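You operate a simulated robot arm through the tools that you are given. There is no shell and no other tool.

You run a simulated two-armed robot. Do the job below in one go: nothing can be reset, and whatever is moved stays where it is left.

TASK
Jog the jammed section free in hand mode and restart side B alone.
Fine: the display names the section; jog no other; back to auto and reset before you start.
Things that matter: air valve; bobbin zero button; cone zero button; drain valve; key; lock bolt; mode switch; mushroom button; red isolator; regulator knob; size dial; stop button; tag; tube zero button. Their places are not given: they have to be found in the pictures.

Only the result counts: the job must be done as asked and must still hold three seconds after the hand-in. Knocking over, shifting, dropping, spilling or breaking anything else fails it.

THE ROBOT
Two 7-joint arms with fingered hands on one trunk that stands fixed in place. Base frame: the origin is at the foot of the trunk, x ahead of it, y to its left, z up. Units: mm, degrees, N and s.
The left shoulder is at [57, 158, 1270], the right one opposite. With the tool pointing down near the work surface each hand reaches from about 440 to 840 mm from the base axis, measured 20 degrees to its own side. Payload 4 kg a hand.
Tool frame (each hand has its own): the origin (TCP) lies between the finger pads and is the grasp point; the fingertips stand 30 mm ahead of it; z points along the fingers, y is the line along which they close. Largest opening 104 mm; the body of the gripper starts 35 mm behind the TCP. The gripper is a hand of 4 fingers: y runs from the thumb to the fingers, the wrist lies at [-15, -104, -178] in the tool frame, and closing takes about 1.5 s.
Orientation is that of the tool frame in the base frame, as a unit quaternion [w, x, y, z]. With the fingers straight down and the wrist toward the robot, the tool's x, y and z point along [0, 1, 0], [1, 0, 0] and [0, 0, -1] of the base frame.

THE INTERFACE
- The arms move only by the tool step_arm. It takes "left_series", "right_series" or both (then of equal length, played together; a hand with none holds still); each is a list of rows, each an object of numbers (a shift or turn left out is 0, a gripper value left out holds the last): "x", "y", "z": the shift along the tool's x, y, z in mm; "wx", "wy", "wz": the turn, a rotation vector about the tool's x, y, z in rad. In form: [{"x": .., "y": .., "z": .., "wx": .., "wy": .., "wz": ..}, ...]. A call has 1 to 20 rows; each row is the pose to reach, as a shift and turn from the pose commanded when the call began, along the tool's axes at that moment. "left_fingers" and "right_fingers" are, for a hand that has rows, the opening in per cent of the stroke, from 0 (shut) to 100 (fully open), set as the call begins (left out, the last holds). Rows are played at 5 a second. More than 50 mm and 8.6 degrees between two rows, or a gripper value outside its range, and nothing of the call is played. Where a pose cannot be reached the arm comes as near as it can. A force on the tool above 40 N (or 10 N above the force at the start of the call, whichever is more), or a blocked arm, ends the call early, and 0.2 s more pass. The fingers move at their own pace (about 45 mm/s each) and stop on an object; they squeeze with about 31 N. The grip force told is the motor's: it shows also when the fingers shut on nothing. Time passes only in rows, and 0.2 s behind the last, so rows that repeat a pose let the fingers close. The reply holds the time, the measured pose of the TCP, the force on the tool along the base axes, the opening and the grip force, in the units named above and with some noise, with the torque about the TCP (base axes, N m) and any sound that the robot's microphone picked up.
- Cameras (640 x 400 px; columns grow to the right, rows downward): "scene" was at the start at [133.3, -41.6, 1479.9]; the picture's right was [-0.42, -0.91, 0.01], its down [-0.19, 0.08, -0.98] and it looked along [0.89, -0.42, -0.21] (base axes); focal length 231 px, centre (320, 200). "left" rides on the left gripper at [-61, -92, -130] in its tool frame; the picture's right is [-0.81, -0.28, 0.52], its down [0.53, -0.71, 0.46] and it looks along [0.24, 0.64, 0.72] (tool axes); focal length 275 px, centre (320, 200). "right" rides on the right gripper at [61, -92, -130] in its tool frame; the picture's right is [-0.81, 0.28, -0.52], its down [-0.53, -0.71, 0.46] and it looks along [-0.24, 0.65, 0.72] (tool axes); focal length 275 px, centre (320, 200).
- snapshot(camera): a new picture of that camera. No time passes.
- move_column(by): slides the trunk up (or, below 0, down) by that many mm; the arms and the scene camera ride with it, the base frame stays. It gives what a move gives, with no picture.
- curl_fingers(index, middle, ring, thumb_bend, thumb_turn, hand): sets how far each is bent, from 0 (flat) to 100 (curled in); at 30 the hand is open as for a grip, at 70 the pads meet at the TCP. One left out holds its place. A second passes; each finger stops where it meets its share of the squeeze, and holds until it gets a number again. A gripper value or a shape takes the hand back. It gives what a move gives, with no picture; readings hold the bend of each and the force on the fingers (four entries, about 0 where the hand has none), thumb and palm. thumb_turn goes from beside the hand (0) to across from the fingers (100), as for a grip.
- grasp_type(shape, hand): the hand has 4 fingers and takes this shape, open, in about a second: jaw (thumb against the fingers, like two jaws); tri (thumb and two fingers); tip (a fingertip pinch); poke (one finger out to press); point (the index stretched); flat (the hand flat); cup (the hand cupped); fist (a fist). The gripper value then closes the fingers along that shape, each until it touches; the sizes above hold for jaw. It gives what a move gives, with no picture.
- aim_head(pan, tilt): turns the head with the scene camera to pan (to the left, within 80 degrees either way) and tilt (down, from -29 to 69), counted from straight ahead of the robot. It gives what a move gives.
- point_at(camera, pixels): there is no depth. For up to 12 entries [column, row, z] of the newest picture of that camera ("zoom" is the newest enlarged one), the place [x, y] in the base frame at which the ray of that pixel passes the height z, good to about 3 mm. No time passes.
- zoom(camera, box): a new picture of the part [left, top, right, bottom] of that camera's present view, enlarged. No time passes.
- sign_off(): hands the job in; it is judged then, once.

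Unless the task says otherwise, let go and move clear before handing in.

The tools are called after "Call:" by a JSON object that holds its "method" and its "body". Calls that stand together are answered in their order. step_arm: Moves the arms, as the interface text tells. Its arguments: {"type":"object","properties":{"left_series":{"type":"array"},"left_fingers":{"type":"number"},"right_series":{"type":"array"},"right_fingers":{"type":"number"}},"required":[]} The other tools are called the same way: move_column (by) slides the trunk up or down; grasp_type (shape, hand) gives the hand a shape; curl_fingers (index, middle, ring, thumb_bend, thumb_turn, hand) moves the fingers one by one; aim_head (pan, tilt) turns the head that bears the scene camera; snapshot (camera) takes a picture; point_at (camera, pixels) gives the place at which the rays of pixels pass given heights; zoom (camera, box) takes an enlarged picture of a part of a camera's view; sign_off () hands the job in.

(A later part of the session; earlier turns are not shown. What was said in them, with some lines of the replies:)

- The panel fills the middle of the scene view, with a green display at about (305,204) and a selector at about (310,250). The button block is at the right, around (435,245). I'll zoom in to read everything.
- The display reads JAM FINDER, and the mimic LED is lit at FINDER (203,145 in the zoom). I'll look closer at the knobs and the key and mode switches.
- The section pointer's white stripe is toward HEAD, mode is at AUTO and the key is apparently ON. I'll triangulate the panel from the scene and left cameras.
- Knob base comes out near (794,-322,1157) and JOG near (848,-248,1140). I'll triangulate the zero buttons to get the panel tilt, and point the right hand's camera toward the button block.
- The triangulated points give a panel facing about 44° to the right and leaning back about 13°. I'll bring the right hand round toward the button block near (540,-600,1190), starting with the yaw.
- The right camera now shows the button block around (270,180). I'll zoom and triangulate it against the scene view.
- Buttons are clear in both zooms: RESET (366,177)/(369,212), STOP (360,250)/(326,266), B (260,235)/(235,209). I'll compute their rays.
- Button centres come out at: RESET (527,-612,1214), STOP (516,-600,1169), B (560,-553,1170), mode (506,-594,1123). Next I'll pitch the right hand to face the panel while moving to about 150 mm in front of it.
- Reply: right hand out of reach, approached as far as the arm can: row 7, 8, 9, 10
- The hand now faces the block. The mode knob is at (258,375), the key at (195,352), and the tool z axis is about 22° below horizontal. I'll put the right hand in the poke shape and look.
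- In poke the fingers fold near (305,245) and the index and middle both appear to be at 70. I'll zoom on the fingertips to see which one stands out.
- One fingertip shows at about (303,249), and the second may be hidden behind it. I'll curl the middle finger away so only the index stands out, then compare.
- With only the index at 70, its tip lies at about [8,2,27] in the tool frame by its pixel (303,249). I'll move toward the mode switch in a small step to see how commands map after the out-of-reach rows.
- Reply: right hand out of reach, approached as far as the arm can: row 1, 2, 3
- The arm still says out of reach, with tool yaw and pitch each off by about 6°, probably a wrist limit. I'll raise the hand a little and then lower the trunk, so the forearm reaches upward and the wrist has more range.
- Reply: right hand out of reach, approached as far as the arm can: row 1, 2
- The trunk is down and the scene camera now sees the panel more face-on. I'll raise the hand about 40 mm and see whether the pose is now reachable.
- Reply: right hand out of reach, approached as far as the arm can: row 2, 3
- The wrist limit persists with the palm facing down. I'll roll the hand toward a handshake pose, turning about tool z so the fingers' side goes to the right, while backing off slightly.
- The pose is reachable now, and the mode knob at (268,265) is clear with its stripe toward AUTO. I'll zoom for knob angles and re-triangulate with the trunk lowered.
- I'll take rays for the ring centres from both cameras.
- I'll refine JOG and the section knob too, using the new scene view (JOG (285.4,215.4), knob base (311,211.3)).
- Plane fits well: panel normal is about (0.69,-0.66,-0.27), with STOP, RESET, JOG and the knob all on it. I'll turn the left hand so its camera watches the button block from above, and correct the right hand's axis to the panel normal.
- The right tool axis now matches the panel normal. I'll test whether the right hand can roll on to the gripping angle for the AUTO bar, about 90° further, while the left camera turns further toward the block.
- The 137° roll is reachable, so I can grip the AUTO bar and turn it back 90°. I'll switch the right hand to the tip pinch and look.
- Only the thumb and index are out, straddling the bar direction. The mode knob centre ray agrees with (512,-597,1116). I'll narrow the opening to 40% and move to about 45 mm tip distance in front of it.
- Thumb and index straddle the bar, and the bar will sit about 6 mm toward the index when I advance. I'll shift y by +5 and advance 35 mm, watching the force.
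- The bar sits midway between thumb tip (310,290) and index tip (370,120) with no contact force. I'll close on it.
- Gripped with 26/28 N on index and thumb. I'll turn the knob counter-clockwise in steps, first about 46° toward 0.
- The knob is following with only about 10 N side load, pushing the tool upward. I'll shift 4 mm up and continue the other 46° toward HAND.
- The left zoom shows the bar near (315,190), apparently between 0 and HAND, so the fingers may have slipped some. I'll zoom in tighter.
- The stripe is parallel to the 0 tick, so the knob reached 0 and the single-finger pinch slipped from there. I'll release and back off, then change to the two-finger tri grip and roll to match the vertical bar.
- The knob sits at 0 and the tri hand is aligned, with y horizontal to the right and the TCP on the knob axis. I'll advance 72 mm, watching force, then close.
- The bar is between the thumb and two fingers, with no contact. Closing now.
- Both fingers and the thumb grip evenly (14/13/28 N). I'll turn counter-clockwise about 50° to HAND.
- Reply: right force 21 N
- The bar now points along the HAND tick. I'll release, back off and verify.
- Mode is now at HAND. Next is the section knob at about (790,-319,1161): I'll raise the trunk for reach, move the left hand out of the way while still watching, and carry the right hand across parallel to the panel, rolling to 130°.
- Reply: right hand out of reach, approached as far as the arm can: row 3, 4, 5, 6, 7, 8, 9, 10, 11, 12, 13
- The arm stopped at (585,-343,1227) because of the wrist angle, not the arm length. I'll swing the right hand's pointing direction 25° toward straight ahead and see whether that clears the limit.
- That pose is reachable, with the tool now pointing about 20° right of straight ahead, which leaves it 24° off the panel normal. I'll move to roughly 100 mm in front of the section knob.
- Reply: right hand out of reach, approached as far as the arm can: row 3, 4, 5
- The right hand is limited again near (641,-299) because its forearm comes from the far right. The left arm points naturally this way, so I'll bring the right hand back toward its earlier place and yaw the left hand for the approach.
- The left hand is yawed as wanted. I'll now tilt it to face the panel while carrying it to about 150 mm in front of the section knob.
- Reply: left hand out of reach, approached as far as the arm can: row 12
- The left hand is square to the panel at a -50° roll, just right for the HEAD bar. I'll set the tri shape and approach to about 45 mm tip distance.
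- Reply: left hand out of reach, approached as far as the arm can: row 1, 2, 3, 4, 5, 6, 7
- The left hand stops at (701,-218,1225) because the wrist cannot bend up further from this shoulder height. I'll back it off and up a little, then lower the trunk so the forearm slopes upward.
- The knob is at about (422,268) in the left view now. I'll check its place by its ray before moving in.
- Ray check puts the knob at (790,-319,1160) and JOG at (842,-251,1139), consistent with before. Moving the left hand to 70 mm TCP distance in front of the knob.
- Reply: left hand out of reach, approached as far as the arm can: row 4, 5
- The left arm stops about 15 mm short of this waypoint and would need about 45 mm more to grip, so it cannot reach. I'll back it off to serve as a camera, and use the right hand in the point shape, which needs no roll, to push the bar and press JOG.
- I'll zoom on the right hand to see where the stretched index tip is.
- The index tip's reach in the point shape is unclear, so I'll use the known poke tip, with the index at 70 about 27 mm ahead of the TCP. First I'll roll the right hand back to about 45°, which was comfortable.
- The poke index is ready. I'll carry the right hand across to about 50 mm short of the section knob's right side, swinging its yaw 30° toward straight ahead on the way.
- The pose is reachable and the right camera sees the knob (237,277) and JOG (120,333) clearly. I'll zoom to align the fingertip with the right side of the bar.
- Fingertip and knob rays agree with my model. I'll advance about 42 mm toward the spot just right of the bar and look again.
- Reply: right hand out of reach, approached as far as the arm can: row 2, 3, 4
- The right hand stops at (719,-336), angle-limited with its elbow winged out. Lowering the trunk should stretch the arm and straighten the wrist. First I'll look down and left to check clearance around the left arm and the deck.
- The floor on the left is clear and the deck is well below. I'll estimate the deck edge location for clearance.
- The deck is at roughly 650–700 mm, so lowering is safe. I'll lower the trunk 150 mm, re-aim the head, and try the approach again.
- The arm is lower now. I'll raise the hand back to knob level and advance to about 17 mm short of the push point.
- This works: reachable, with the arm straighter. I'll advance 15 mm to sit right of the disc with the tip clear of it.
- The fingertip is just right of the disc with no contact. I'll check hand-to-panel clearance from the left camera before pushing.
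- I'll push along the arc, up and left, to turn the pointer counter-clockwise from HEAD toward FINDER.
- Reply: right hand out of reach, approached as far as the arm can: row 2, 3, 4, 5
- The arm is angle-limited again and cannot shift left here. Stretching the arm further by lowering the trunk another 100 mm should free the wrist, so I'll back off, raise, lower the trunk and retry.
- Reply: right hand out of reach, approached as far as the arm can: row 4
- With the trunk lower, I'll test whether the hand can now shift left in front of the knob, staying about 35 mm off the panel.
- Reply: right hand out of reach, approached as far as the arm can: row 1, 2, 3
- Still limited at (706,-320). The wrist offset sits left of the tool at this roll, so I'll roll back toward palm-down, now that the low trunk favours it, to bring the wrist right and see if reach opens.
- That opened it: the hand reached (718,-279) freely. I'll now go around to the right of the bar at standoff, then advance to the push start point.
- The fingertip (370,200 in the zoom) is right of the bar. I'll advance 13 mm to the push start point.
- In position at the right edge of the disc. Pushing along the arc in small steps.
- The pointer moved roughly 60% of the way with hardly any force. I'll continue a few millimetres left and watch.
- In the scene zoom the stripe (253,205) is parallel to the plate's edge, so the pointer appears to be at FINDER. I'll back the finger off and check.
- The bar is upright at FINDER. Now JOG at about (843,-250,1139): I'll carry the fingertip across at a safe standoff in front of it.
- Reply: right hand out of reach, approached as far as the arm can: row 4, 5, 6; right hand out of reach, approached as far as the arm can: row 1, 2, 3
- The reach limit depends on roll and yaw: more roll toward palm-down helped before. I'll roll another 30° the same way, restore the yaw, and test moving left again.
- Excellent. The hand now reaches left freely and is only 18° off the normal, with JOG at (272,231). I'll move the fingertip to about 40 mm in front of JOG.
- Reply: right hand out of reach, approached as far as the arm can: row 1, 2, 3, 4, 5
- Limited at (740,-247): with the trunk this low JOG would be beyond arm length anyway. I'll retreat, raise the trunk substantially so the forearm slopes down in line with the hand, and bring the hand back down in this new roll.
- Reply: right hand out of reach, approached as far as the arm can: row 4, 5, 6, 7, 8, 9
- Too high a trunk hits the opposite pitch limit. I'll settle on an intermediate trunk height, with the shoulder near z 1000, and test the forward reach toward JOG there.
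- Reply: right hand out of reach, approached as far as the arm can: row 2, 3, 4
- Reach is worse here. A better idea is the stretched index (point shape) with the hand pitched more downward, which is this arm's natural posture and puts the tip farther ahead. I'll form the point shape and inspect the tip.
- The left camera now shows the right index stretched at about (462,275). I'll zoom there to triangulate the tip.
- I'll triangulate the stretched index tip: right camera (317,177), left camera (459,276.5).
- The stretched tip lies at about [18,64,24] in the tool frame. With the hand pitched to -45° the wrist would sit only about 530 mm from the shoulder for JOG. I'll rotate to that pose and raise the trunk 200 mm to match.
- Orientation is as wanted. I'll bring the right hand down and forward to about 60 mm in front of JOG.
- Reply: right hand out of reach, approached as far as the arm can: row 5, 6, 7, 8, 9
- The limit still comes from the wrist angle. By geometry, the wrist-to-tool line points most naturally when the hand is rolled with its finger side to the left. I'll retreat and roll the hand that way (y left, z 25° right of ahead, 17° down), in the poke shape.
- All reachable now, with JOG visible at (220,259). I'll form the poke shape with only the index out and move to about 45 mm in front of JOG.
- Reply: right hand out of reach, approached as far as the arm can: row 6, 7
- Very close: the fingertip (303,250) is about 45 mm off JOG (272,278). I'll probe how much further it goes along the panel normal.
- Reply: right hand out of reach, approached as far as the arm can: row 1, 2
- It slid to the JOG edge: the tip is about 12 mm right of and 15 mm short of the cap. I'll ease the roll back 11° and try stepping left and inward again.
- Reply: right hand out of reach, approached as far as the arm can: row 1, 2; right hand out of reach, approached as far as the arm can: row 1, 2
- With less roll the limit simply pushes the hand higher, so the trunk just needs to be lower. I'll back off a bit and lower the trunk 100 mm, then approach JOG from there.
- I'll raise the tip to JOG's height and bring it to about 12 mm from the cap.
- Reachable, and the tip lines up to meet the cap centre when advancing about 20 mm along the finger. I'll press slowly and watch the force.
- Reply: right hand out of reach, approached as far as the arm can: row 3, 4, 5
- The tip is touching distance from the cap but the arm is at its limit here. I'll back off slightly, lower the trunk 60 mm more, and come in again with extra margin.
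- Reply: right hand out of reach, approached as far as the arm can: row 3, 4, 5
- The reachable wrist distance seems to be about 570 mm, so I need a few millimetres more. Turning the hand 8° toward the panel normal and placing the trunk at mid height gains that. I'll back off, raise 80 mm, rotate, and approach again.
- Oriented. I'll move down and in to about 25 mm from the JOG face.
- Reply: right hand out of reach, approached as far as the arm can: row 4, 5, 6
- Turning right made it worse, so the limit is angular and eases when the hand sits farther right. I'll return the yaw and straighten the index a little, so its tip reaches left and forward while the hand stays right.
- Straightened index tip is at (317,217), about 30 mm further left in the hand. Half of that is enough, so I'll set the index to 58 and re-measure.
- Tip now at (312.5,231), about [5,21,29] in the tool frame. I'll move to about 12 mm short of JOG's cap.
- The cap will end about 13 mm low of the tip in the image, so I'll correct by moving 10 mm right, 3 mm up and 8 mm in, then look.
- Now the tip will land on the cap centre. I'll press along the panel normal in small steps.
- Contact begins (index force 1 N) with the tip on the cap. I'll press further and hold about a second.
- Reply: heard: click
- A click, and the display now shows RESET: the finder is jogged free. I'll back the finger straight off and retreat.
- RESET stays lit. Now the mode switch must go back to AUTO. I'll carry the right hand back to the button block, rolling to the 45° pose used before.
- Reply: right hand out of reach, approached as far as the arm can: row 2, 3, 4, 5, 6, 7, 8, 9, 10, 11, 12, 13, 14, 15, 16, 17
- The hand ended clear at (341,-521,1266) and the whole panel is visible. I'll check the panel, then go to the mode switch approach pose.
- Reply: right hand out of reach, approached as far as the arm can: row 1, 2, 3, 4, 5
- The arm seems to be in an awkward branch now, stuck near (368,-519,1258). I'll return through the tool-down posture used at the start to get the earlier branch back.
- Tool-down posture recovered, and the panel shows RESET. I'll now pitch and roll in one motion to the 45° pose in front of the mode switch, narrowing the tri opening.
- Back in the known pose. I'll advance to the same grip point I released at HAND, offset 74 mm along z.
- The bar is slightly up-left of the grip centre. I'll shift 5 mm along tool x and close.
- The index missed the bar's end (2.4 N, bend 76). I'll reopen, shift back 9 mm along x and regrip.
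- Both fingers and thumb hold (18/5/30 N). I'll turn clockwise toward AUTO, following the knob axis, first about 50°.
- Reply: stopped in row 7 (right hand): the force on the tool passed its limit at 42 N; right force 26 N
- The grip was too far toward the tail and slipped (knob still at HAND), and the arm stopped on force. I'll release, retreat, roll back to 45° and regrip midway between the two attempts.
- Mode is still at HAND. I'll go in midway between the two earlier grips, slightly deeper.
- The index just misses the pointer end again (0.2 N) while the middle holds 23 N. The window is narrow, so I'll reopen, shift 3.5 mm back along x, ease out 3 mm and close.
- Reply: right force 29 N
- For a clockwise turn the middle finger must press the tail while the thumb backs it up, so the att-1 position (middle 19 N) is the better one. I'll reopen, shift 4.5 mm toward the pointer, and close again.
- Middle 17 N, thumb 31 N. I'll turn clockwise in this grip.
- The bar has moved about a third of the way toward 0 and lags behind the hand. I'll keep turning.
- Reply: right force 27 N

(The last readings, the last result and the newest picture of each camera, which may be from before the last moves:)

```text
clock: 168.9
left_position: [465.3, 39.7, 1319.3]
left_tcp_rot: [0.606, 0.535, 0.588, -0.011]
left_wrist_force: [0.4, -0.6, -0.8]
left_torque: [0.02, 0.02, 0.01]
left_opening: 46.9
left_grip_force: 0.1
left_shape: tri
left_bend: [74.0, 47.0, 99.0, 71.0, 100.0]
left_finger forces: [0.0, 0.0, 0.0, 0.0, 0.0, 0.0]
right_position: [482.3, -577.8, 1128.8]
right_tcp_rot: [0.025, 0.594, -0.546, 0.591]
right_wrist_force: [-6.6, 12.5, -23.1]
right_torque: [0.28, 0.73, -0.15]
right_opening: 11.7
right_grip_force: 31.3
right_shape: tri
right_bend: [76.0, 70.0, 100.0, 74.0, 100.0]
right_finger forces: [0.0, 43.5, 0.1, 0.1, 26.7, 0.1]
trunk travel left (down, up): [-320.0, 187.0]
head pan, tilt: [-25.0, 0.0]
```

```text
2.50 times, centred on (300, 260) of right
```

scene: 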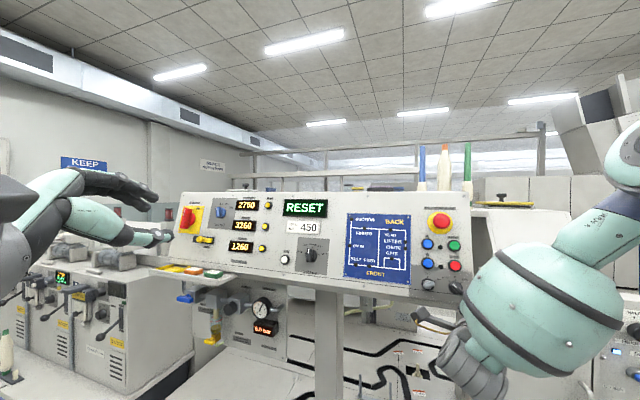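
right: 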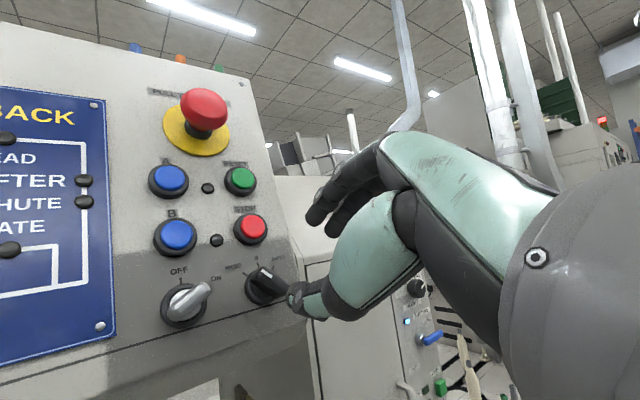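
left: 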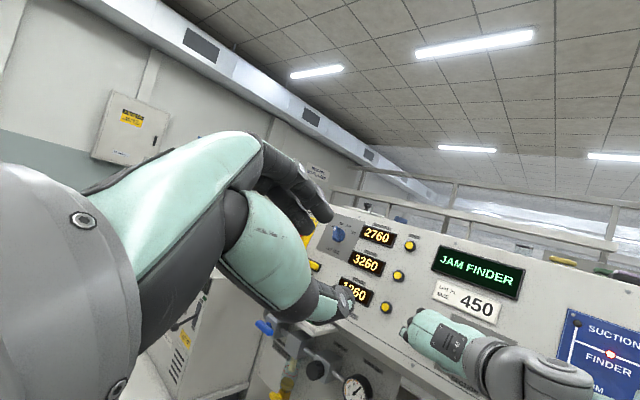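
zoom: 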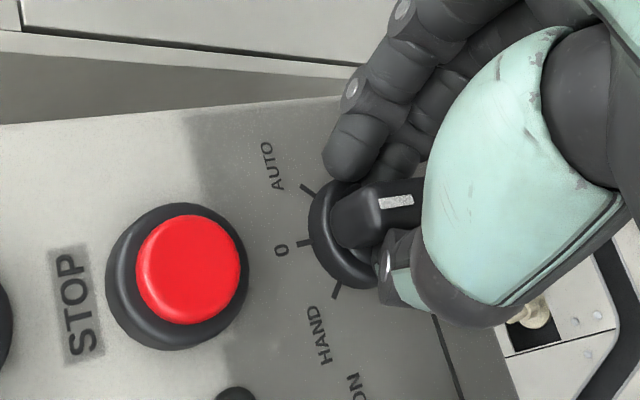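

The bar is now at 0. I'll release, back off, roll back to 90° and regrip for the last 45° to AUTO.

Call:
{"method": "step_arm", "body": {"right_series": [{"z": 0}, {"z": 0}, {"z": 0}, {"z": 0}, {"z": -20}, {"z": -40}, {"z": -60}], "right_fingers": 40}}

Call:
{"method": "step_arm", "body": {"right_series": [{"wz": -0.13}, {"wz": -0.26}, {"wz": -0.39}, {"wz": -0.52}, {"wz": -0.65}, {"wz": -0.73}, {"wz": -0.73}]}}

Call:
{"method": "zoom", "body": {"camera": "right", "box": [200, 180, 360, 340]}}

```text
clock: 170.5
left_position: [462.8, 40.7, 1320.1]
left_tcp_rot: [0.607, 0.534, 0.588, -0.01]
left_wrist_force: [0.6, 0.2, -0.3]
left_torque: [-0.03, -0.02, 0.02]
left_opening: 47.3
left_grip_force: 0.1
left_shape: tri
left_bend: [74.0, 47.0, 99.0, 71.0, 100.0]
left_finger forces: [0.1, 0.0, 0.0, 0.0, 0.0, 0.0]
right_position: [438.6, -537.8, 1149.3]
right_tcp_rot: [0.025, 0.593, -0.543, 0.593]
right_wrist_force: [-0.3, 0.0, 0.0]
right_torque: [-0.03, -0.02, 0.02]
right_opening: 41.6
right_grip_force: 0.1
right_shape: tri
right_bend: [74.0, 49.0, 99.0, 73.0, 100.0]
right_finger forces: [0.0, 0.1, 0.0, 0.1, 0.1, 0.0]
trunk travel left (down, up): [-320.0, 187.0]
head pan, tilt: [-25.0, 0.0]
```

```text
clock: 172.1
left_position: [465.0, 40.9, 1320.5]
left_tcp_rot: [0.607, 0.535, 0.588, -0.011]
left_wrist_force: [0.6, -0.1, 0.4]
left_torque: [-0.01, 0.0, 0.02]
left_opening: 47.0
left_grip_force: 0.1
left_shape: tri
left_bend: [74.0, 47.0, 99.0, 71.0, 100.0]
left_finger forces: [0.0, 0.0, 0.1, 0.1, 0.1, 0.0]
right_position: [441.1, -537.5, 1148.6]
right_tcp_rot: [0.235, 0.748, -0.296, 0.545]
right_wrist_force: [0.4, -0.1, 0.0]
right_torque: [0.02, -0.02, 0.02]
right_opening: 41.4
right_grip_force: 0.1
right_shape: tri
right_bend: [74.0, 49.0, 99.0, 73.0, 100.0]
right_finger forces: [0.0, 0.0, 0.0, 0.0, 0.0, 0.1]
trunk travel left (down, up): [-320.0, 187.0]
head pan, tilt: [-25.0, 0.0]
```

```text
2.50 times, centred on (280, 260) of right
```

zoom: 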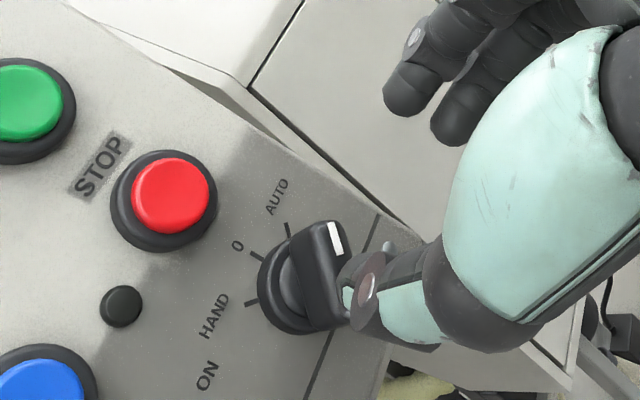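

The stripe (335,240) now lies parallel to the AUTO tick (288,230), so the knob went on to AUTO as I released. I'll retreat further to verify from the scene camera.

Call:
{"method": "step_arm", "body": {"right_series": [{"z": -30}, {"z": -60}, {"z": -70, "y": 30}]}}

Call:
{"method": "snapshot", "body": {"camera": "scene"}}

Call:
{"method": "zoom", "body": {"camera": "scene", "box": [270, 190, 480, 310]}}

Call:
{"method": "zoom", "body": {"camera": "right", "box": [120, 160, 320, 340]}}

```text
clock: 172.9
left_position: [462.2, 37.4, 1320.7]
left_tcp_rot: [0.607, 0.534, 0.588, -0.009]
left_wrist_force: [0.1, 0.2, 0.5]
left_torque: [-0.03, -0.02, 0.01]
left_opening: 46.9
left_grip_force: 0.1
left_shape: tri
left_bend: [74.0, 47.0, 99.0, 71.0, 100.0]
left_finger forces: [0.0, 0.0, 0.0, 0.0, 0.0, 0.1]
right_position: [370.8, -514.2, 1171.9]
right_tcp_rot: [0.235, 0.748, -0.297, 0.546]
right_wrist_force: [-0.1, -0.4, 0.0]
right_torque: [0.03, 0.01, 0.03]
right_opening: 41.3
right_grip_force: 0.2
right_shape: tri
right_bend: [74.0, 49.0, 99.0, 73.0, 100.0]
right_finger forces: [0.0, 0.1, 0.0, 0.0, 0.0, 0.1]
trunk travel left (down, up): [-320.0, 187.0]
head pan, tilt: [-25.0, 0.0]
```

```text
taken
```

scene: 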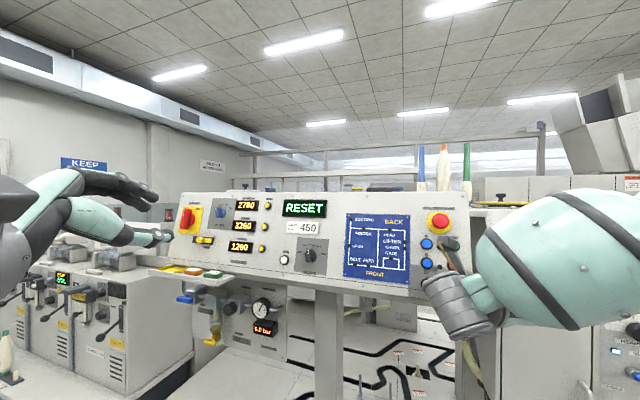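

```text
3.05 times, centred on (375, 250) of scene
```

zoom: 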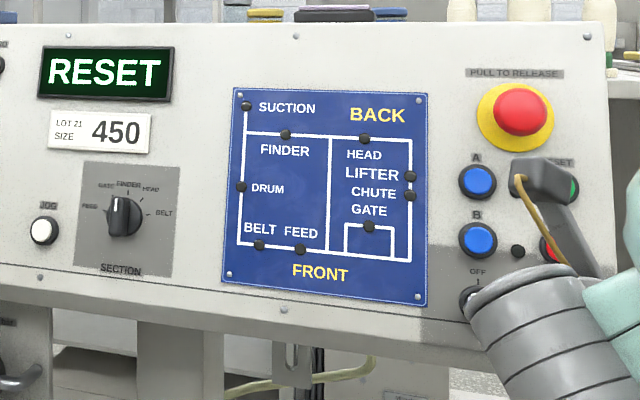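

```text
2.22 times, centred on (220, 250) of right
```

zoom: 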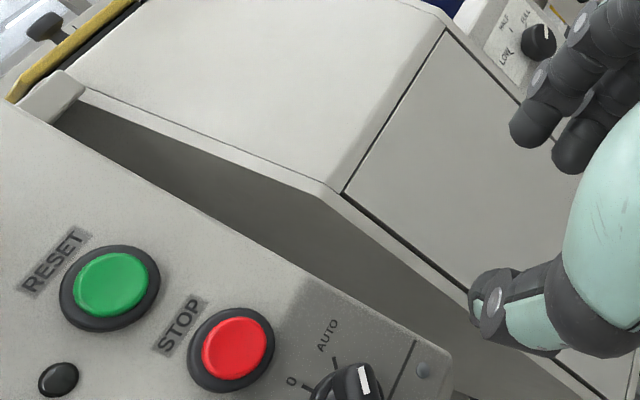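

Mode is at AUTO and the display still asks for RESET. I'll roll back to 45°, form the single-finger poke, and line up on RESET.

Call:
{"method": "step_arm", "body": {"right_series": [{"wz": -0.13, "z": -10}, {"wz": -0.26, "z": -10}, {"wz": -0.39, "z": -10}, {"wz": -0.52, "z": -10}, {"wz": -0.65, "z": -10}, {"wz": -0.75, "z": -10}]}}

Call:
{"method": "grasp_type", "body": {"shape": "poke", "hand": "right"}}

Call:
{"method": "curl_fingers", "body": {"hand": "right", "middle": 100}}

Call:
{"method": "snapshot", "body": {"camera": "right"}}

Call:
{"method": "zoom", "body": {"camera": "right", "box": [150, 150, 350, 350]}}

```text
clock: 174.3
left_position: [463.7, 39.8, 1320.4]
left_tcp_rot: [0.607, 0.534, 0.589, -0.011]
left_wrist_force: [-0.5, -0.5, -0.4]
left_torque: [0.02, -0.02, 0.02]
left_opening: 46.9
left_grip_force: 0.1
left_shape: tri
left_bend: [74.0, 47.0, 99.0, 71.0, 100.0]
left_finger forces: [0.1, 0.0, 0.0, 0.0, 0.0, 0.0]
right_position: [377.1, -509.6, 1175.0]
right_tcp_rot: [0.419, 0.805, -0.002, 0.42]
right_wrist_force: [0.0, -0.4, 0.5]
right_torque: [0.0, -0.04, -0.01]
right_opening: 41.7
right_grip_force: 0.0
right_shape: tri
right_bend: [74.0, 49.0, 99.0, 73.0, 100.0]
right_finger forces: [0.0, 0.0, 0.0, 0.0, 0.1, 0.0]
right hand out of reach, approached as far as the arm can: row 5, 6
trunk travel left (down, up): [-320.0, 187.0]
head pan, tilt: [-25.0, 0.0]
```

```text
clock: 175.2
left_position: [465.4, 40.2, 1319.8]
left_tcp_rot: [0.607, 0.534, 0.588, -0.01]
left_wrist_force: [0.7, -0.4, 0.6]
left_torque: [-0.03, -0.03, 0.03]
left_opening: 47.0
left_grip_force: 0.0
left_shape: tri
left_bend: [74.0, 47.0, 99.0, 71.0, 100.0]
left_finger forces: [0.0, 0.1, 0.0, 0.0, 0.0, 0.0]
right_position: [377.5, -509.3, 1174.6]
right_tcp_rot: [0.419, 0.805, -0.003, 0.42]
right_wrist_force: [1.0, 0.2, -0.1]
right_torque: [0.04, 0.02, 0.03]
right_opening: 0.1
right_grip_force: 0.1
right_shape: poke
right_bend: [70.0, 70.0, 99.0, 100.0, 100.0]
right_finger forces: [0.1, 0.1, 0.0, 0.1, 0.0, 0.0]
trunk travel left (down, up): [-320.0, 187.0]
head pan, tilt: [-25.0, 0.0]
```

```text
clock: 176.2
left_position: [465.7, 39.6, 1320.2]
left_tcp_rot: [0.607, 0.534, 0.588, -0.011]
left_wrist_force: [-0.4, 1.1, -0.4]
left_torque: [-0.02, 0.02, 0.01]
left_opening: 47.0
left_grip_force: 0.1
left_shape: tri
left_bend: [74.0, 47.0, 99.0, 71.0, 100.0]
left_finger forces: [0.0, 0.1, 0.0, 0.0, 0.0, 0.0]
right_position: [377.5, -510.3, 1173.5]
right_tcp_rot: [0.419, 0.805, -0.003, 0.421]
right_wrist_force: [0.3, -0.4, 0.4]
right_torque: [-0.04, 0.0, 0.01]
right_opening: 29.9
right_grip_force: 0.0
right_shape: fingers
right_bend: [70.0, 100.0, 99.0, 100.0, 100.0]
right_finger forces: [0.0, 0.0, 0.1, 0.1, 0.0, 0.0]
trunk travel left (down, up): [-320.0, 187.0]
head pan, tilt: [-25.0, 0.0]
```

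```text
taken
```

right: 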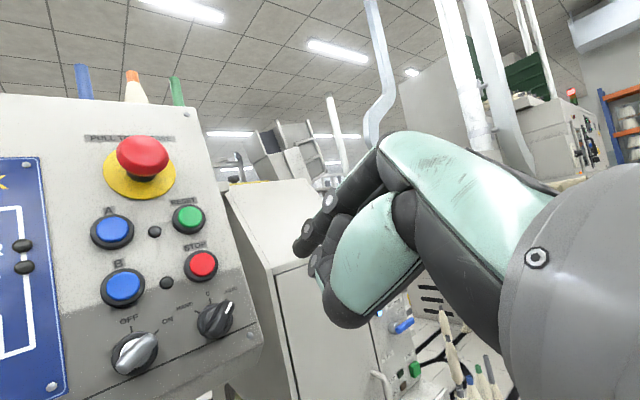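

```text
2.00 times, centred on (250, 250) of right
```

zoom: 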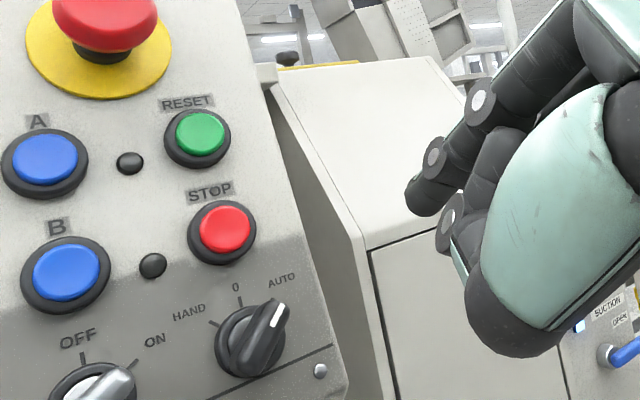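

Mode is at AUTO, and RESET's predicted pixel (192,221) matches the picture (188,219). I'll bring the tip to about 45 mm in front of RESET.

Call:
{"method": "step_arm", "body": {"right_series": [{"x": 20, "y": 10, "z": 20}, {"x": 41, "y": 21, "z": 42}, {"x": 61, "y": 32, "z": 65}, {"x": 82, "y": 42.6, "z": 88.8}, {"x": 82, "y": 42.6, "z": 88.8}]}}

Call:
{"method": "zoom", "body": {"camera": "right", "box": [180, 150, 360, 330]}}

Call:
{"method": "snapshot", "body": {"camera": "scene"}}

```text
clock: 177.4
left_position: [463.8, 40.0, 1319.7]
left_tcp_rot: [0.607, 0.534, 0.588, -0.01]
left_wrist_force: [-0.4, -0.3, 0.1]
left_torque: [0.03, -0.02, -0.01]
left_opening: 47.0
left_grip_force: 0.0
left_shape: tri
left_bend: [74.0, 47.0, 99.0, 71.0, 100.0]
left_finger forces: [0.0, 0.0, 0.0, 0.0, 0.0, 0.0]
right_position: [476.3, -569.6, 1230.8]
right_tcp_rot: [0.419, 0.805, -0.002, 0.421]
right_wrist_force: [0.0, -1.2, -0.7]
right_torque: [0.02, 0.0, -0.03]
right_opening: 29.9
right_grip_force: 0.2
right_shape: fingers
right_bend: [70.0, 100.0, 99.0, 100.0, 100.0]
right_finger forces: [0.0, 0.0, 0.0, 0.1, 0.1, 0.0]
trunk travel left (down, up): [-320.0, 187.0]
head pan, tilt: [-25.0, 0.0]
```

```text
2.22 times, centred on (270, 240) of right
```

zoom: 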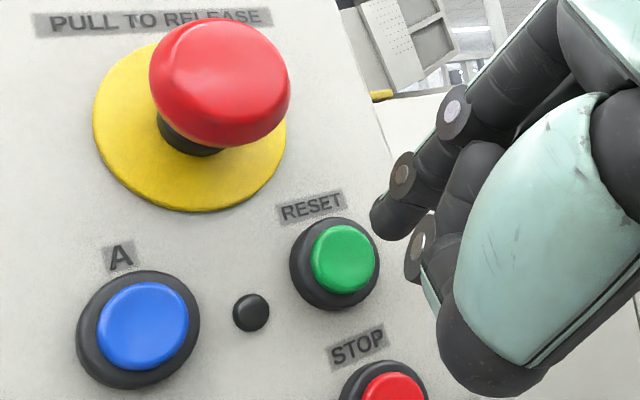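

```text
taken
```

scene: 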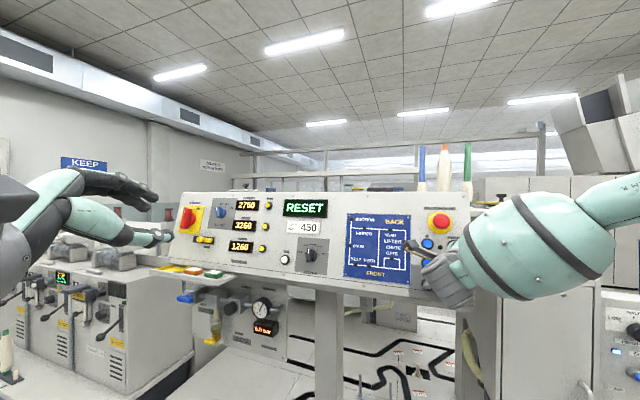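

The cap lies exactly on the line to the tip; contact expected after roughly 35 mm along the finger. I'll advance 26 mm, check, then press.

Call:
{"method": "step_arm", "body": {"right_series": [{"z": 13}, {"z": 26}, {"z": 26}]}}

Call:
{"method": "zoom", "body": {"camera": "right", "box": [220, 180, 360, 320]}}

```text
clock: 178.2
left_position: [464.4, 40.2, 1320.1]
left_tcp_rot: [0.607, 0.534, 0.588, -0.011]
left_wrist_force: [0.0, 0.2, 0.4]
left_torque: [0.02, 0.01, -0.01]
left_opening: 47.2
left_grip_force: 0.1
left_shape: tri
left_bend: [74.0, 47.0, 99.0, 71.0, 100.0]
left_finger forces: [0.0, 0.0, 0.0, 0.0, 0.0, 0.0]
right_position: [494.9, -586.2, 1224.8]
right_tcp_rot: [0.419, 0.805, -0.002, 0.421]
right_wrist_force: [-2.0, 1.2, 0.4]
right_torque: [0.0, -0.04, 0.0]
right_opening: 29.5
right_grip_force: 0.2
right_shape: fingers
right_bend: [70.0, 100.0, 99.0, 100.0, 100.0]
right_finger forces: [1.8, 0.1, 0.0, 0.1, 0.1, 0.0]
trunk travel left (down, up): [-320.0, 187.0]
head pan, tilt: [-25.0, 0.0]
heard: click
```

```text
2.86 times, centred on (290, 250) of right
```

zoom: 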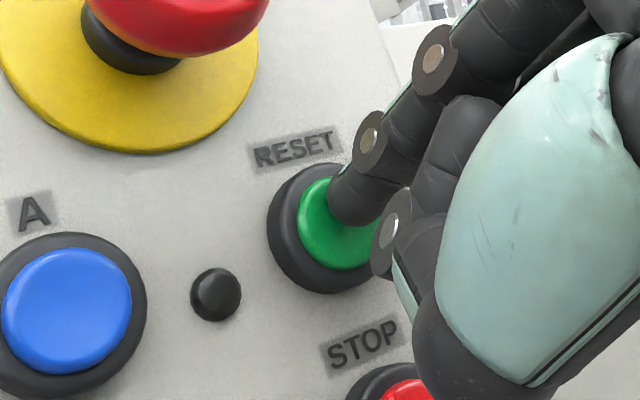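

A click at light contact on the green cap. I'll check the display.

Call:
{"method": "zoom", "body": {"camera": "scene", "box": [220, 180, 430, 310]}}

```text
3.05 times, centred on (325, 245) of scene
```

zoom: 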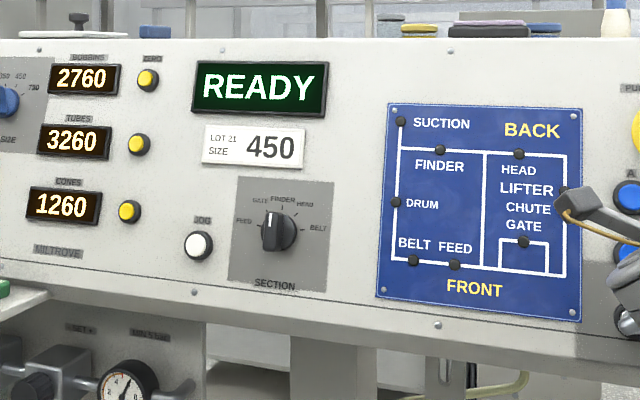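

READY is displayed. I'll retreat 45 mm and move across to 40 mm in front of the B button.

Call:
{"method": "step_arm", "body": {"right_series": [{"z": -22}, {"z": -45}, {"x": 3, "y": -27, "z": -45}, {"x": 6, "y": -55, "z": -43}, {"x": 9.4, "y": -82, "z": -40}, {"x": 9.4, "y": -82, "z": -40}]}}

Call:
{"method": "snapshot", "body": {"camera": "right"}}

Call:
{"method": "zoom", "body": {"camera": "right", "box": [180, 150, 360, 330]}}

```text
clock: 179.6
left_position: [465.1, 40.9, 1320.2]
left_tcp_rot: [0.607, 0.535, 0.588, -0.011]
left_wrist_force: [-0.2, -0.2, 0.0]
left_torque: [0.01, -0.01, 0.01]
left_opening: 46.9
left_grip_force: 0.1
left_shape: tri
left_bend: [74.0, 47.0, 99.0, 71.0, 100.0]
left_finger forces: [0.0, 0.1, 0.1, 0.0, 0.0, 0.1]
right_position: [502.5, -503.8, 1186.9]
right_tcp_rot: [0.419, 0.805, -0.003, 0.42]
right_wrist_force: [0.0, 0.1, 0.1]
right_torque: [-0.03, 0.01, -0.04]
right_opening: 29.6
right_grip_force: 0.0
right_shape: fingers
right_bend: [70.0, 100.0, 99.0, 100.0, 100.0]
right_finger forces: [0.0, 0.0, 0.1, 0.0, 0.0, 0.1]
trunk travel left (down, up): [-320.0, 187.0]
head pan, tilt: [-25.0, 0.0]
```

```text
taken
```

right: 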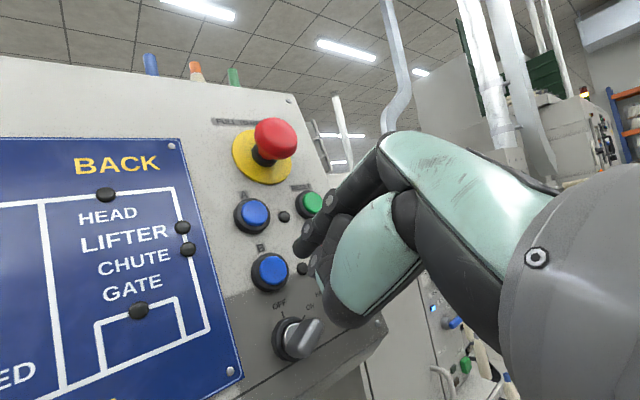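

```text
2.22 times, centred on (270, 240) of right
```

zoom: 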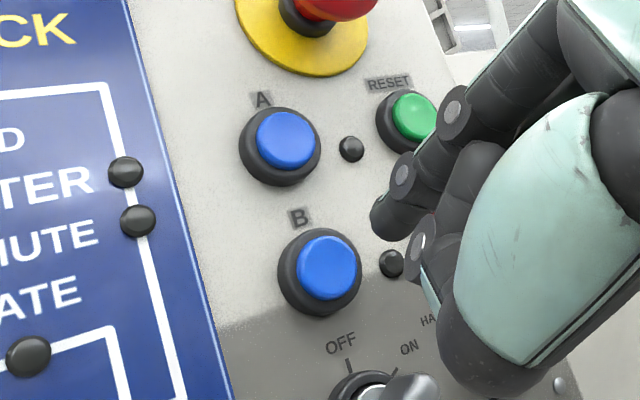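

B's cap (274,270) is on the line to the tip. I'll advance 28 mm and check clearances to the key and lamp.

Call:
{"method": "step_arm", "body": {"right_series": [{"z": 14}, {"z": 28}, {"z": 28}]}}

Call:
{"method": "zoom", "body": {"camera": "right", "box": [220, 180, 360, 320]}}

Call:
{"method": "zoom", "body": {"camera": "scene", "box": [340, 190, 480, 310]}}

```text
clock: 180.4
left_position: [466.1, 40.5, 1321.7]
left_tcp_rot: [0.607, 0.534, 0.588, -0.011]
left_wrist_force: [-0.1, 0.0, 0.2]
left_torque: [-0.01, 0.01, 0.03]
left_opening: 47.0
left_grip_force: 0.0
left_shape: tri
left_bend: [74.0, 47.0, 99.0, 71.0, 100.0]
left_finger forces: [0.1, 0.1, 0.0, 0.0, 0.0, 0.1]
right_position: [518.6, -522.1, 1179.5]
right_tcp_rot: [0.418, 0.805, -0.002, 0.421]
right_wrist_force: [0.1, -0.1, 1.1]
right_torque: [0.01, -0.01, 0.01]
right_opening: 29.9
right_grip_force: 0.1
right_shape: fingers
right_bend: [70.0, 100.0, 99.0, 100.0, 100.0]
right_finger forces: [0.1, 0.0, 0.1, 0.1, 0.0, 0.0]
trunk travel left (down, up): [-320.0, 187.0]
head pan, tilt: [-25.0, 0.0]
```

```text
2.86 times, centred on (290, 250) of right
```

zoom: 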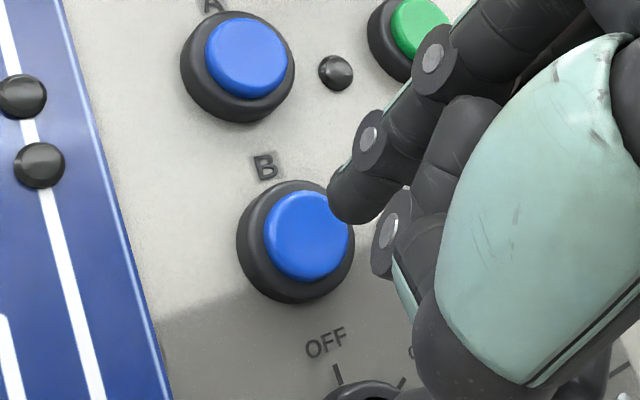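

```text
3.33 times, centred on (410, 250) of scene
```

zoom: 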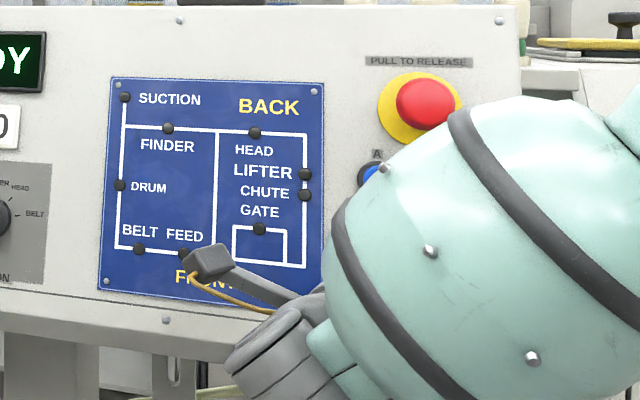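

The lamp and key are clear and B's cap is about 14 mm ahead. I'll press in small steps.

Call:
{"method": "step_arm", "body": {"right_series": [{"z": 5}, {"z": 9}, {"z": 12}, {"z": 15}]}}

Call:
{"method": "zoom", "body": {"camera": "right", "box": [220, 180, 360, 320]}}

Call:
{"method": "zoom", "body": {"camera": "scene", "box": [220, 180, 430, 310]}}

```text
clock: 181.4
left_position: [464.7, 40.5, 1320.6]
left_tcp_rot: [0.607, 0.534, 0.588, -0.01]
left_wrist_force: [0.4, -0.3, -0.4]
left_torque: [0.01, -0.01, 0.01]
left_opening: 46.9
left_grip_force: 0.0
left_shape: tri
left_bend: [74.0, 47.0, 99.0, 71.0, 100.0]
left_finger forces: [0.0, 0.0, 0.0, 0.1, 0.0, 0.0]
right_position: [530.6, -530.7, 1175.6]
right_tcp_rot: [0.419, 0.805, -0.003, 0.421]
right_wrist_force: [-1.3, 0.2, -0.3]
right_torque: [-0.01, 0.02, 0.0]
right_opening: 29.6
right_grip_force: 0.1
right_shape: fingers
right_bend: [70.0, 100.0, 99.0, 100.0, 100.0]
right_finger forces: [1.0, 0.0, 0.0, 0.0, 0.1, 0.1]
trunk travel left (down, up): [-320.0, 187.0]
head pan, tilt: [-25.0, 0.0]
```

```text
2.86 times, centred on (290, 250) of right
```

zoom: 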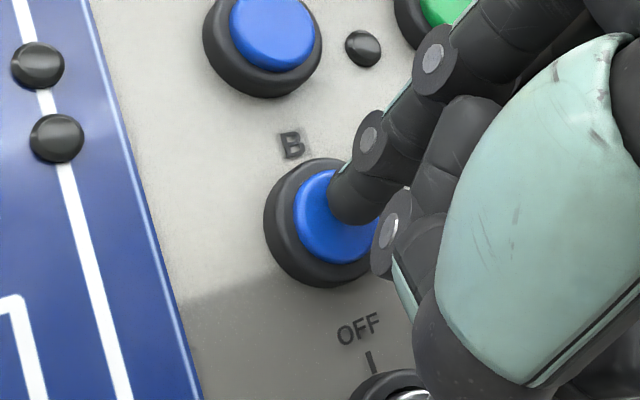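

```text
3.05 times, centred on (325, 245) of scene
```

zoom: 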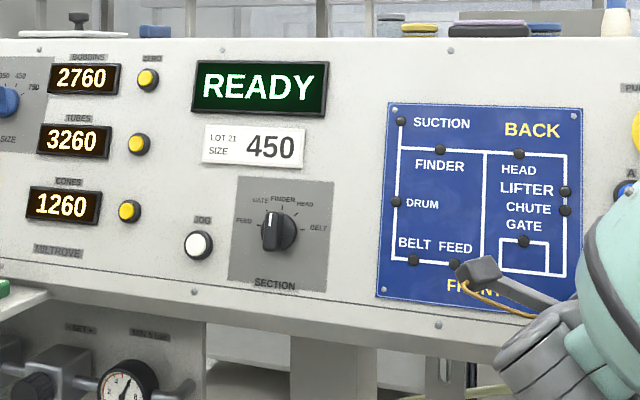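

Contact on the B cap (1 N) with no click yet. I'll press a few millimetres more.

Call:
{"method": "step_arm", "body": {"right_series": [{"z": 2}, {"z": 4}, {"z": 4}]}}

Call:
{"method": "zoom", "body": {"camera": "scene", "box": [220, 180, 430, 310]}}

```text
clock: 182.2
left_position: [464.1, 40.9, 1321.0]
left_tcp_rot: [0.608, 0.535, 0.587, -0.011]
left_wrist_force: [-0.2, -0.3, 0.1]
left_torque: [0.02, -0.02, 0.01]
left_opening: 47.3
left_grip_force: 0.2
left_shape: tri
left_bend: [74.0, 47.0, 99.0, 71.0, 100.0]
left_finger forces: [0.0, 0.0, 0.1, 0.1, 0.0, 0.1]
right_position: [532.6, -533.3, 1173.8]
right_tcp_rot: [0.419, 0.804, -0.002, 0.422]
right_wrist_force: [-2.6, 1.6, 1.3]
right_torque: [0.0, -0.02, -0.02]
right_opening: 29.5
right_grip_force: 1.9
right_shape: fingers
right_bend: [70.0, 100.0, 99.0, 100.0, 100.0]
right_finger forces: [3.6, 0.1, 0.0, 0.0, 0.0, 0.0]
trunk travel left (down, up): [-320.0, 187.0]
head pan, tilt: [-25.0, 0.0]
heard: click
```

```text
3.05 times, centred on (325, 245) of scene
```

zoom: 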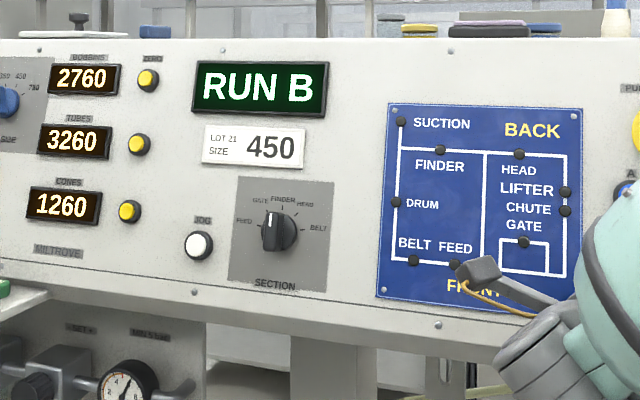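

The display shows RUN B. I'll withdraw the finger straight back and move clear.

Call:
{"method": "step_arm", "body": {"right_series": [{"z": -15}, {"z": -45}, {"z": -75}, {"z": -105}, {"z": -130}]}}

Call:
{"method": "snapshot", "body": {"camera": "right"}}

Call:
{"method": "snapshot", "body": {"camera": "scene"}}

Call:
{"method": "zoom", "body": {"camera": "scene", "box": [170, 180, 480, 350]}}

```text
clock: 183.4
left_position: [464.9, 39.7, 1320.9]
left_tcp_rot: [0.607, 0.534, 0.588, -0.01]
left_wrist_force: [-0.3, 0.4, 0.7]
left_torque: [-0.01, 0.02, 0.02]
left_opening: 46.7
left_grip_force: 0.1
left_shape: tri
left_bend: [74.0, 47.0, 99.0, 71.0, 100.0]
left_finger forces: [0.1, 0.1, 0.1, 0.1, 0.1, 0.0]
right_position: [443.9, -445.1, 1211.5]
right_tcp_rot: [0.419, 0.804, -0.001, 0.422]
right_wrist_force: [0.4, 0.2, 0.0]
right_torque: [-0.04, 0.0, 0.0]
right_opening: 29.5
right_grip_force: 0.0
right_shape: fingers
right_bend: [70.0, 100.0, 99.0, 100.0, 100.0]
right_finger forces: [0.0, 0.1, 0.1, 0.0, 0.0, 0.1]
trunk travel left (down, up): [-320.0, 187.0]
head pan, tilt: [-25.0, 0.0]
```

```text
taken
```

right: 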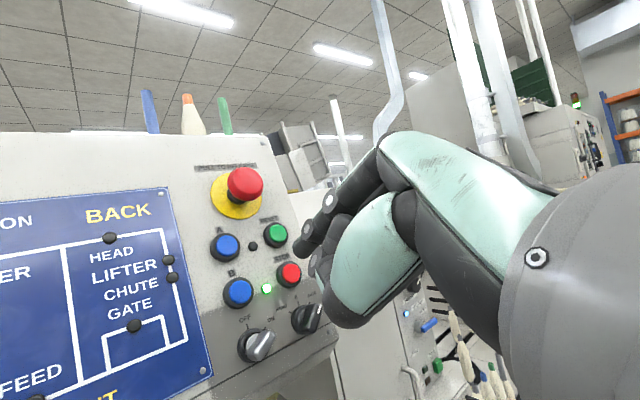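

```text
taken
```

scene: 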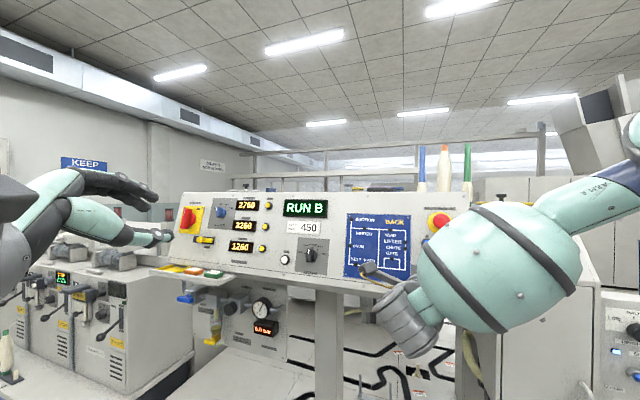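

```text
2.06 times, centred on (325, 265) of scene
```

zoom: 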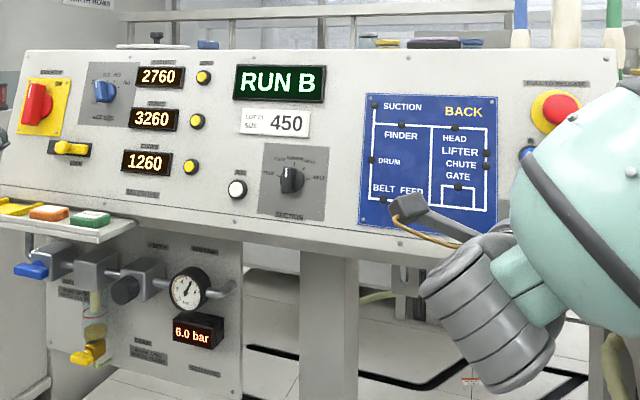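

The display reads RUN B and the lamp beside B is lit green (266,289) while A's lamp is dark. Counters, key, isolator and pressure are unchanged and both hands are clear, so I'm handing in.

Call:
{"method": "sign_off", "body": {}}

```text
The job is handed in.
```

Side B is running on its own again. The display reads RUN B, the lamp beside B is lit green, and A's lamp is dark.

- **Jam:** the display named the finder. I set the mode switch to HAND, turned the section dial from HEAD to FINDER, and pressed JOG once. No other section was jogged. The display then changed to RESET.
- **Restart:** I turned the mode switch back to AUTO and pressed RESET, which brought up READY, and then pressed B only.
- **Mode switch:** on the way back to AUTO my grip slipped, and one attempt stopped on the force limit with the knob still at HAND. A regrip turned it to 0, and it moved on to AUTO as I released it. I confirmed it was at AUTO before pressing RESET.
- **Left as found:** the three counters, the key, the isolator, the mushroom button and the 6.0 bar reading looked unchanged in the last pictures. The section dial is left at FINDER. Both hands were clear of the panel at hand-in.
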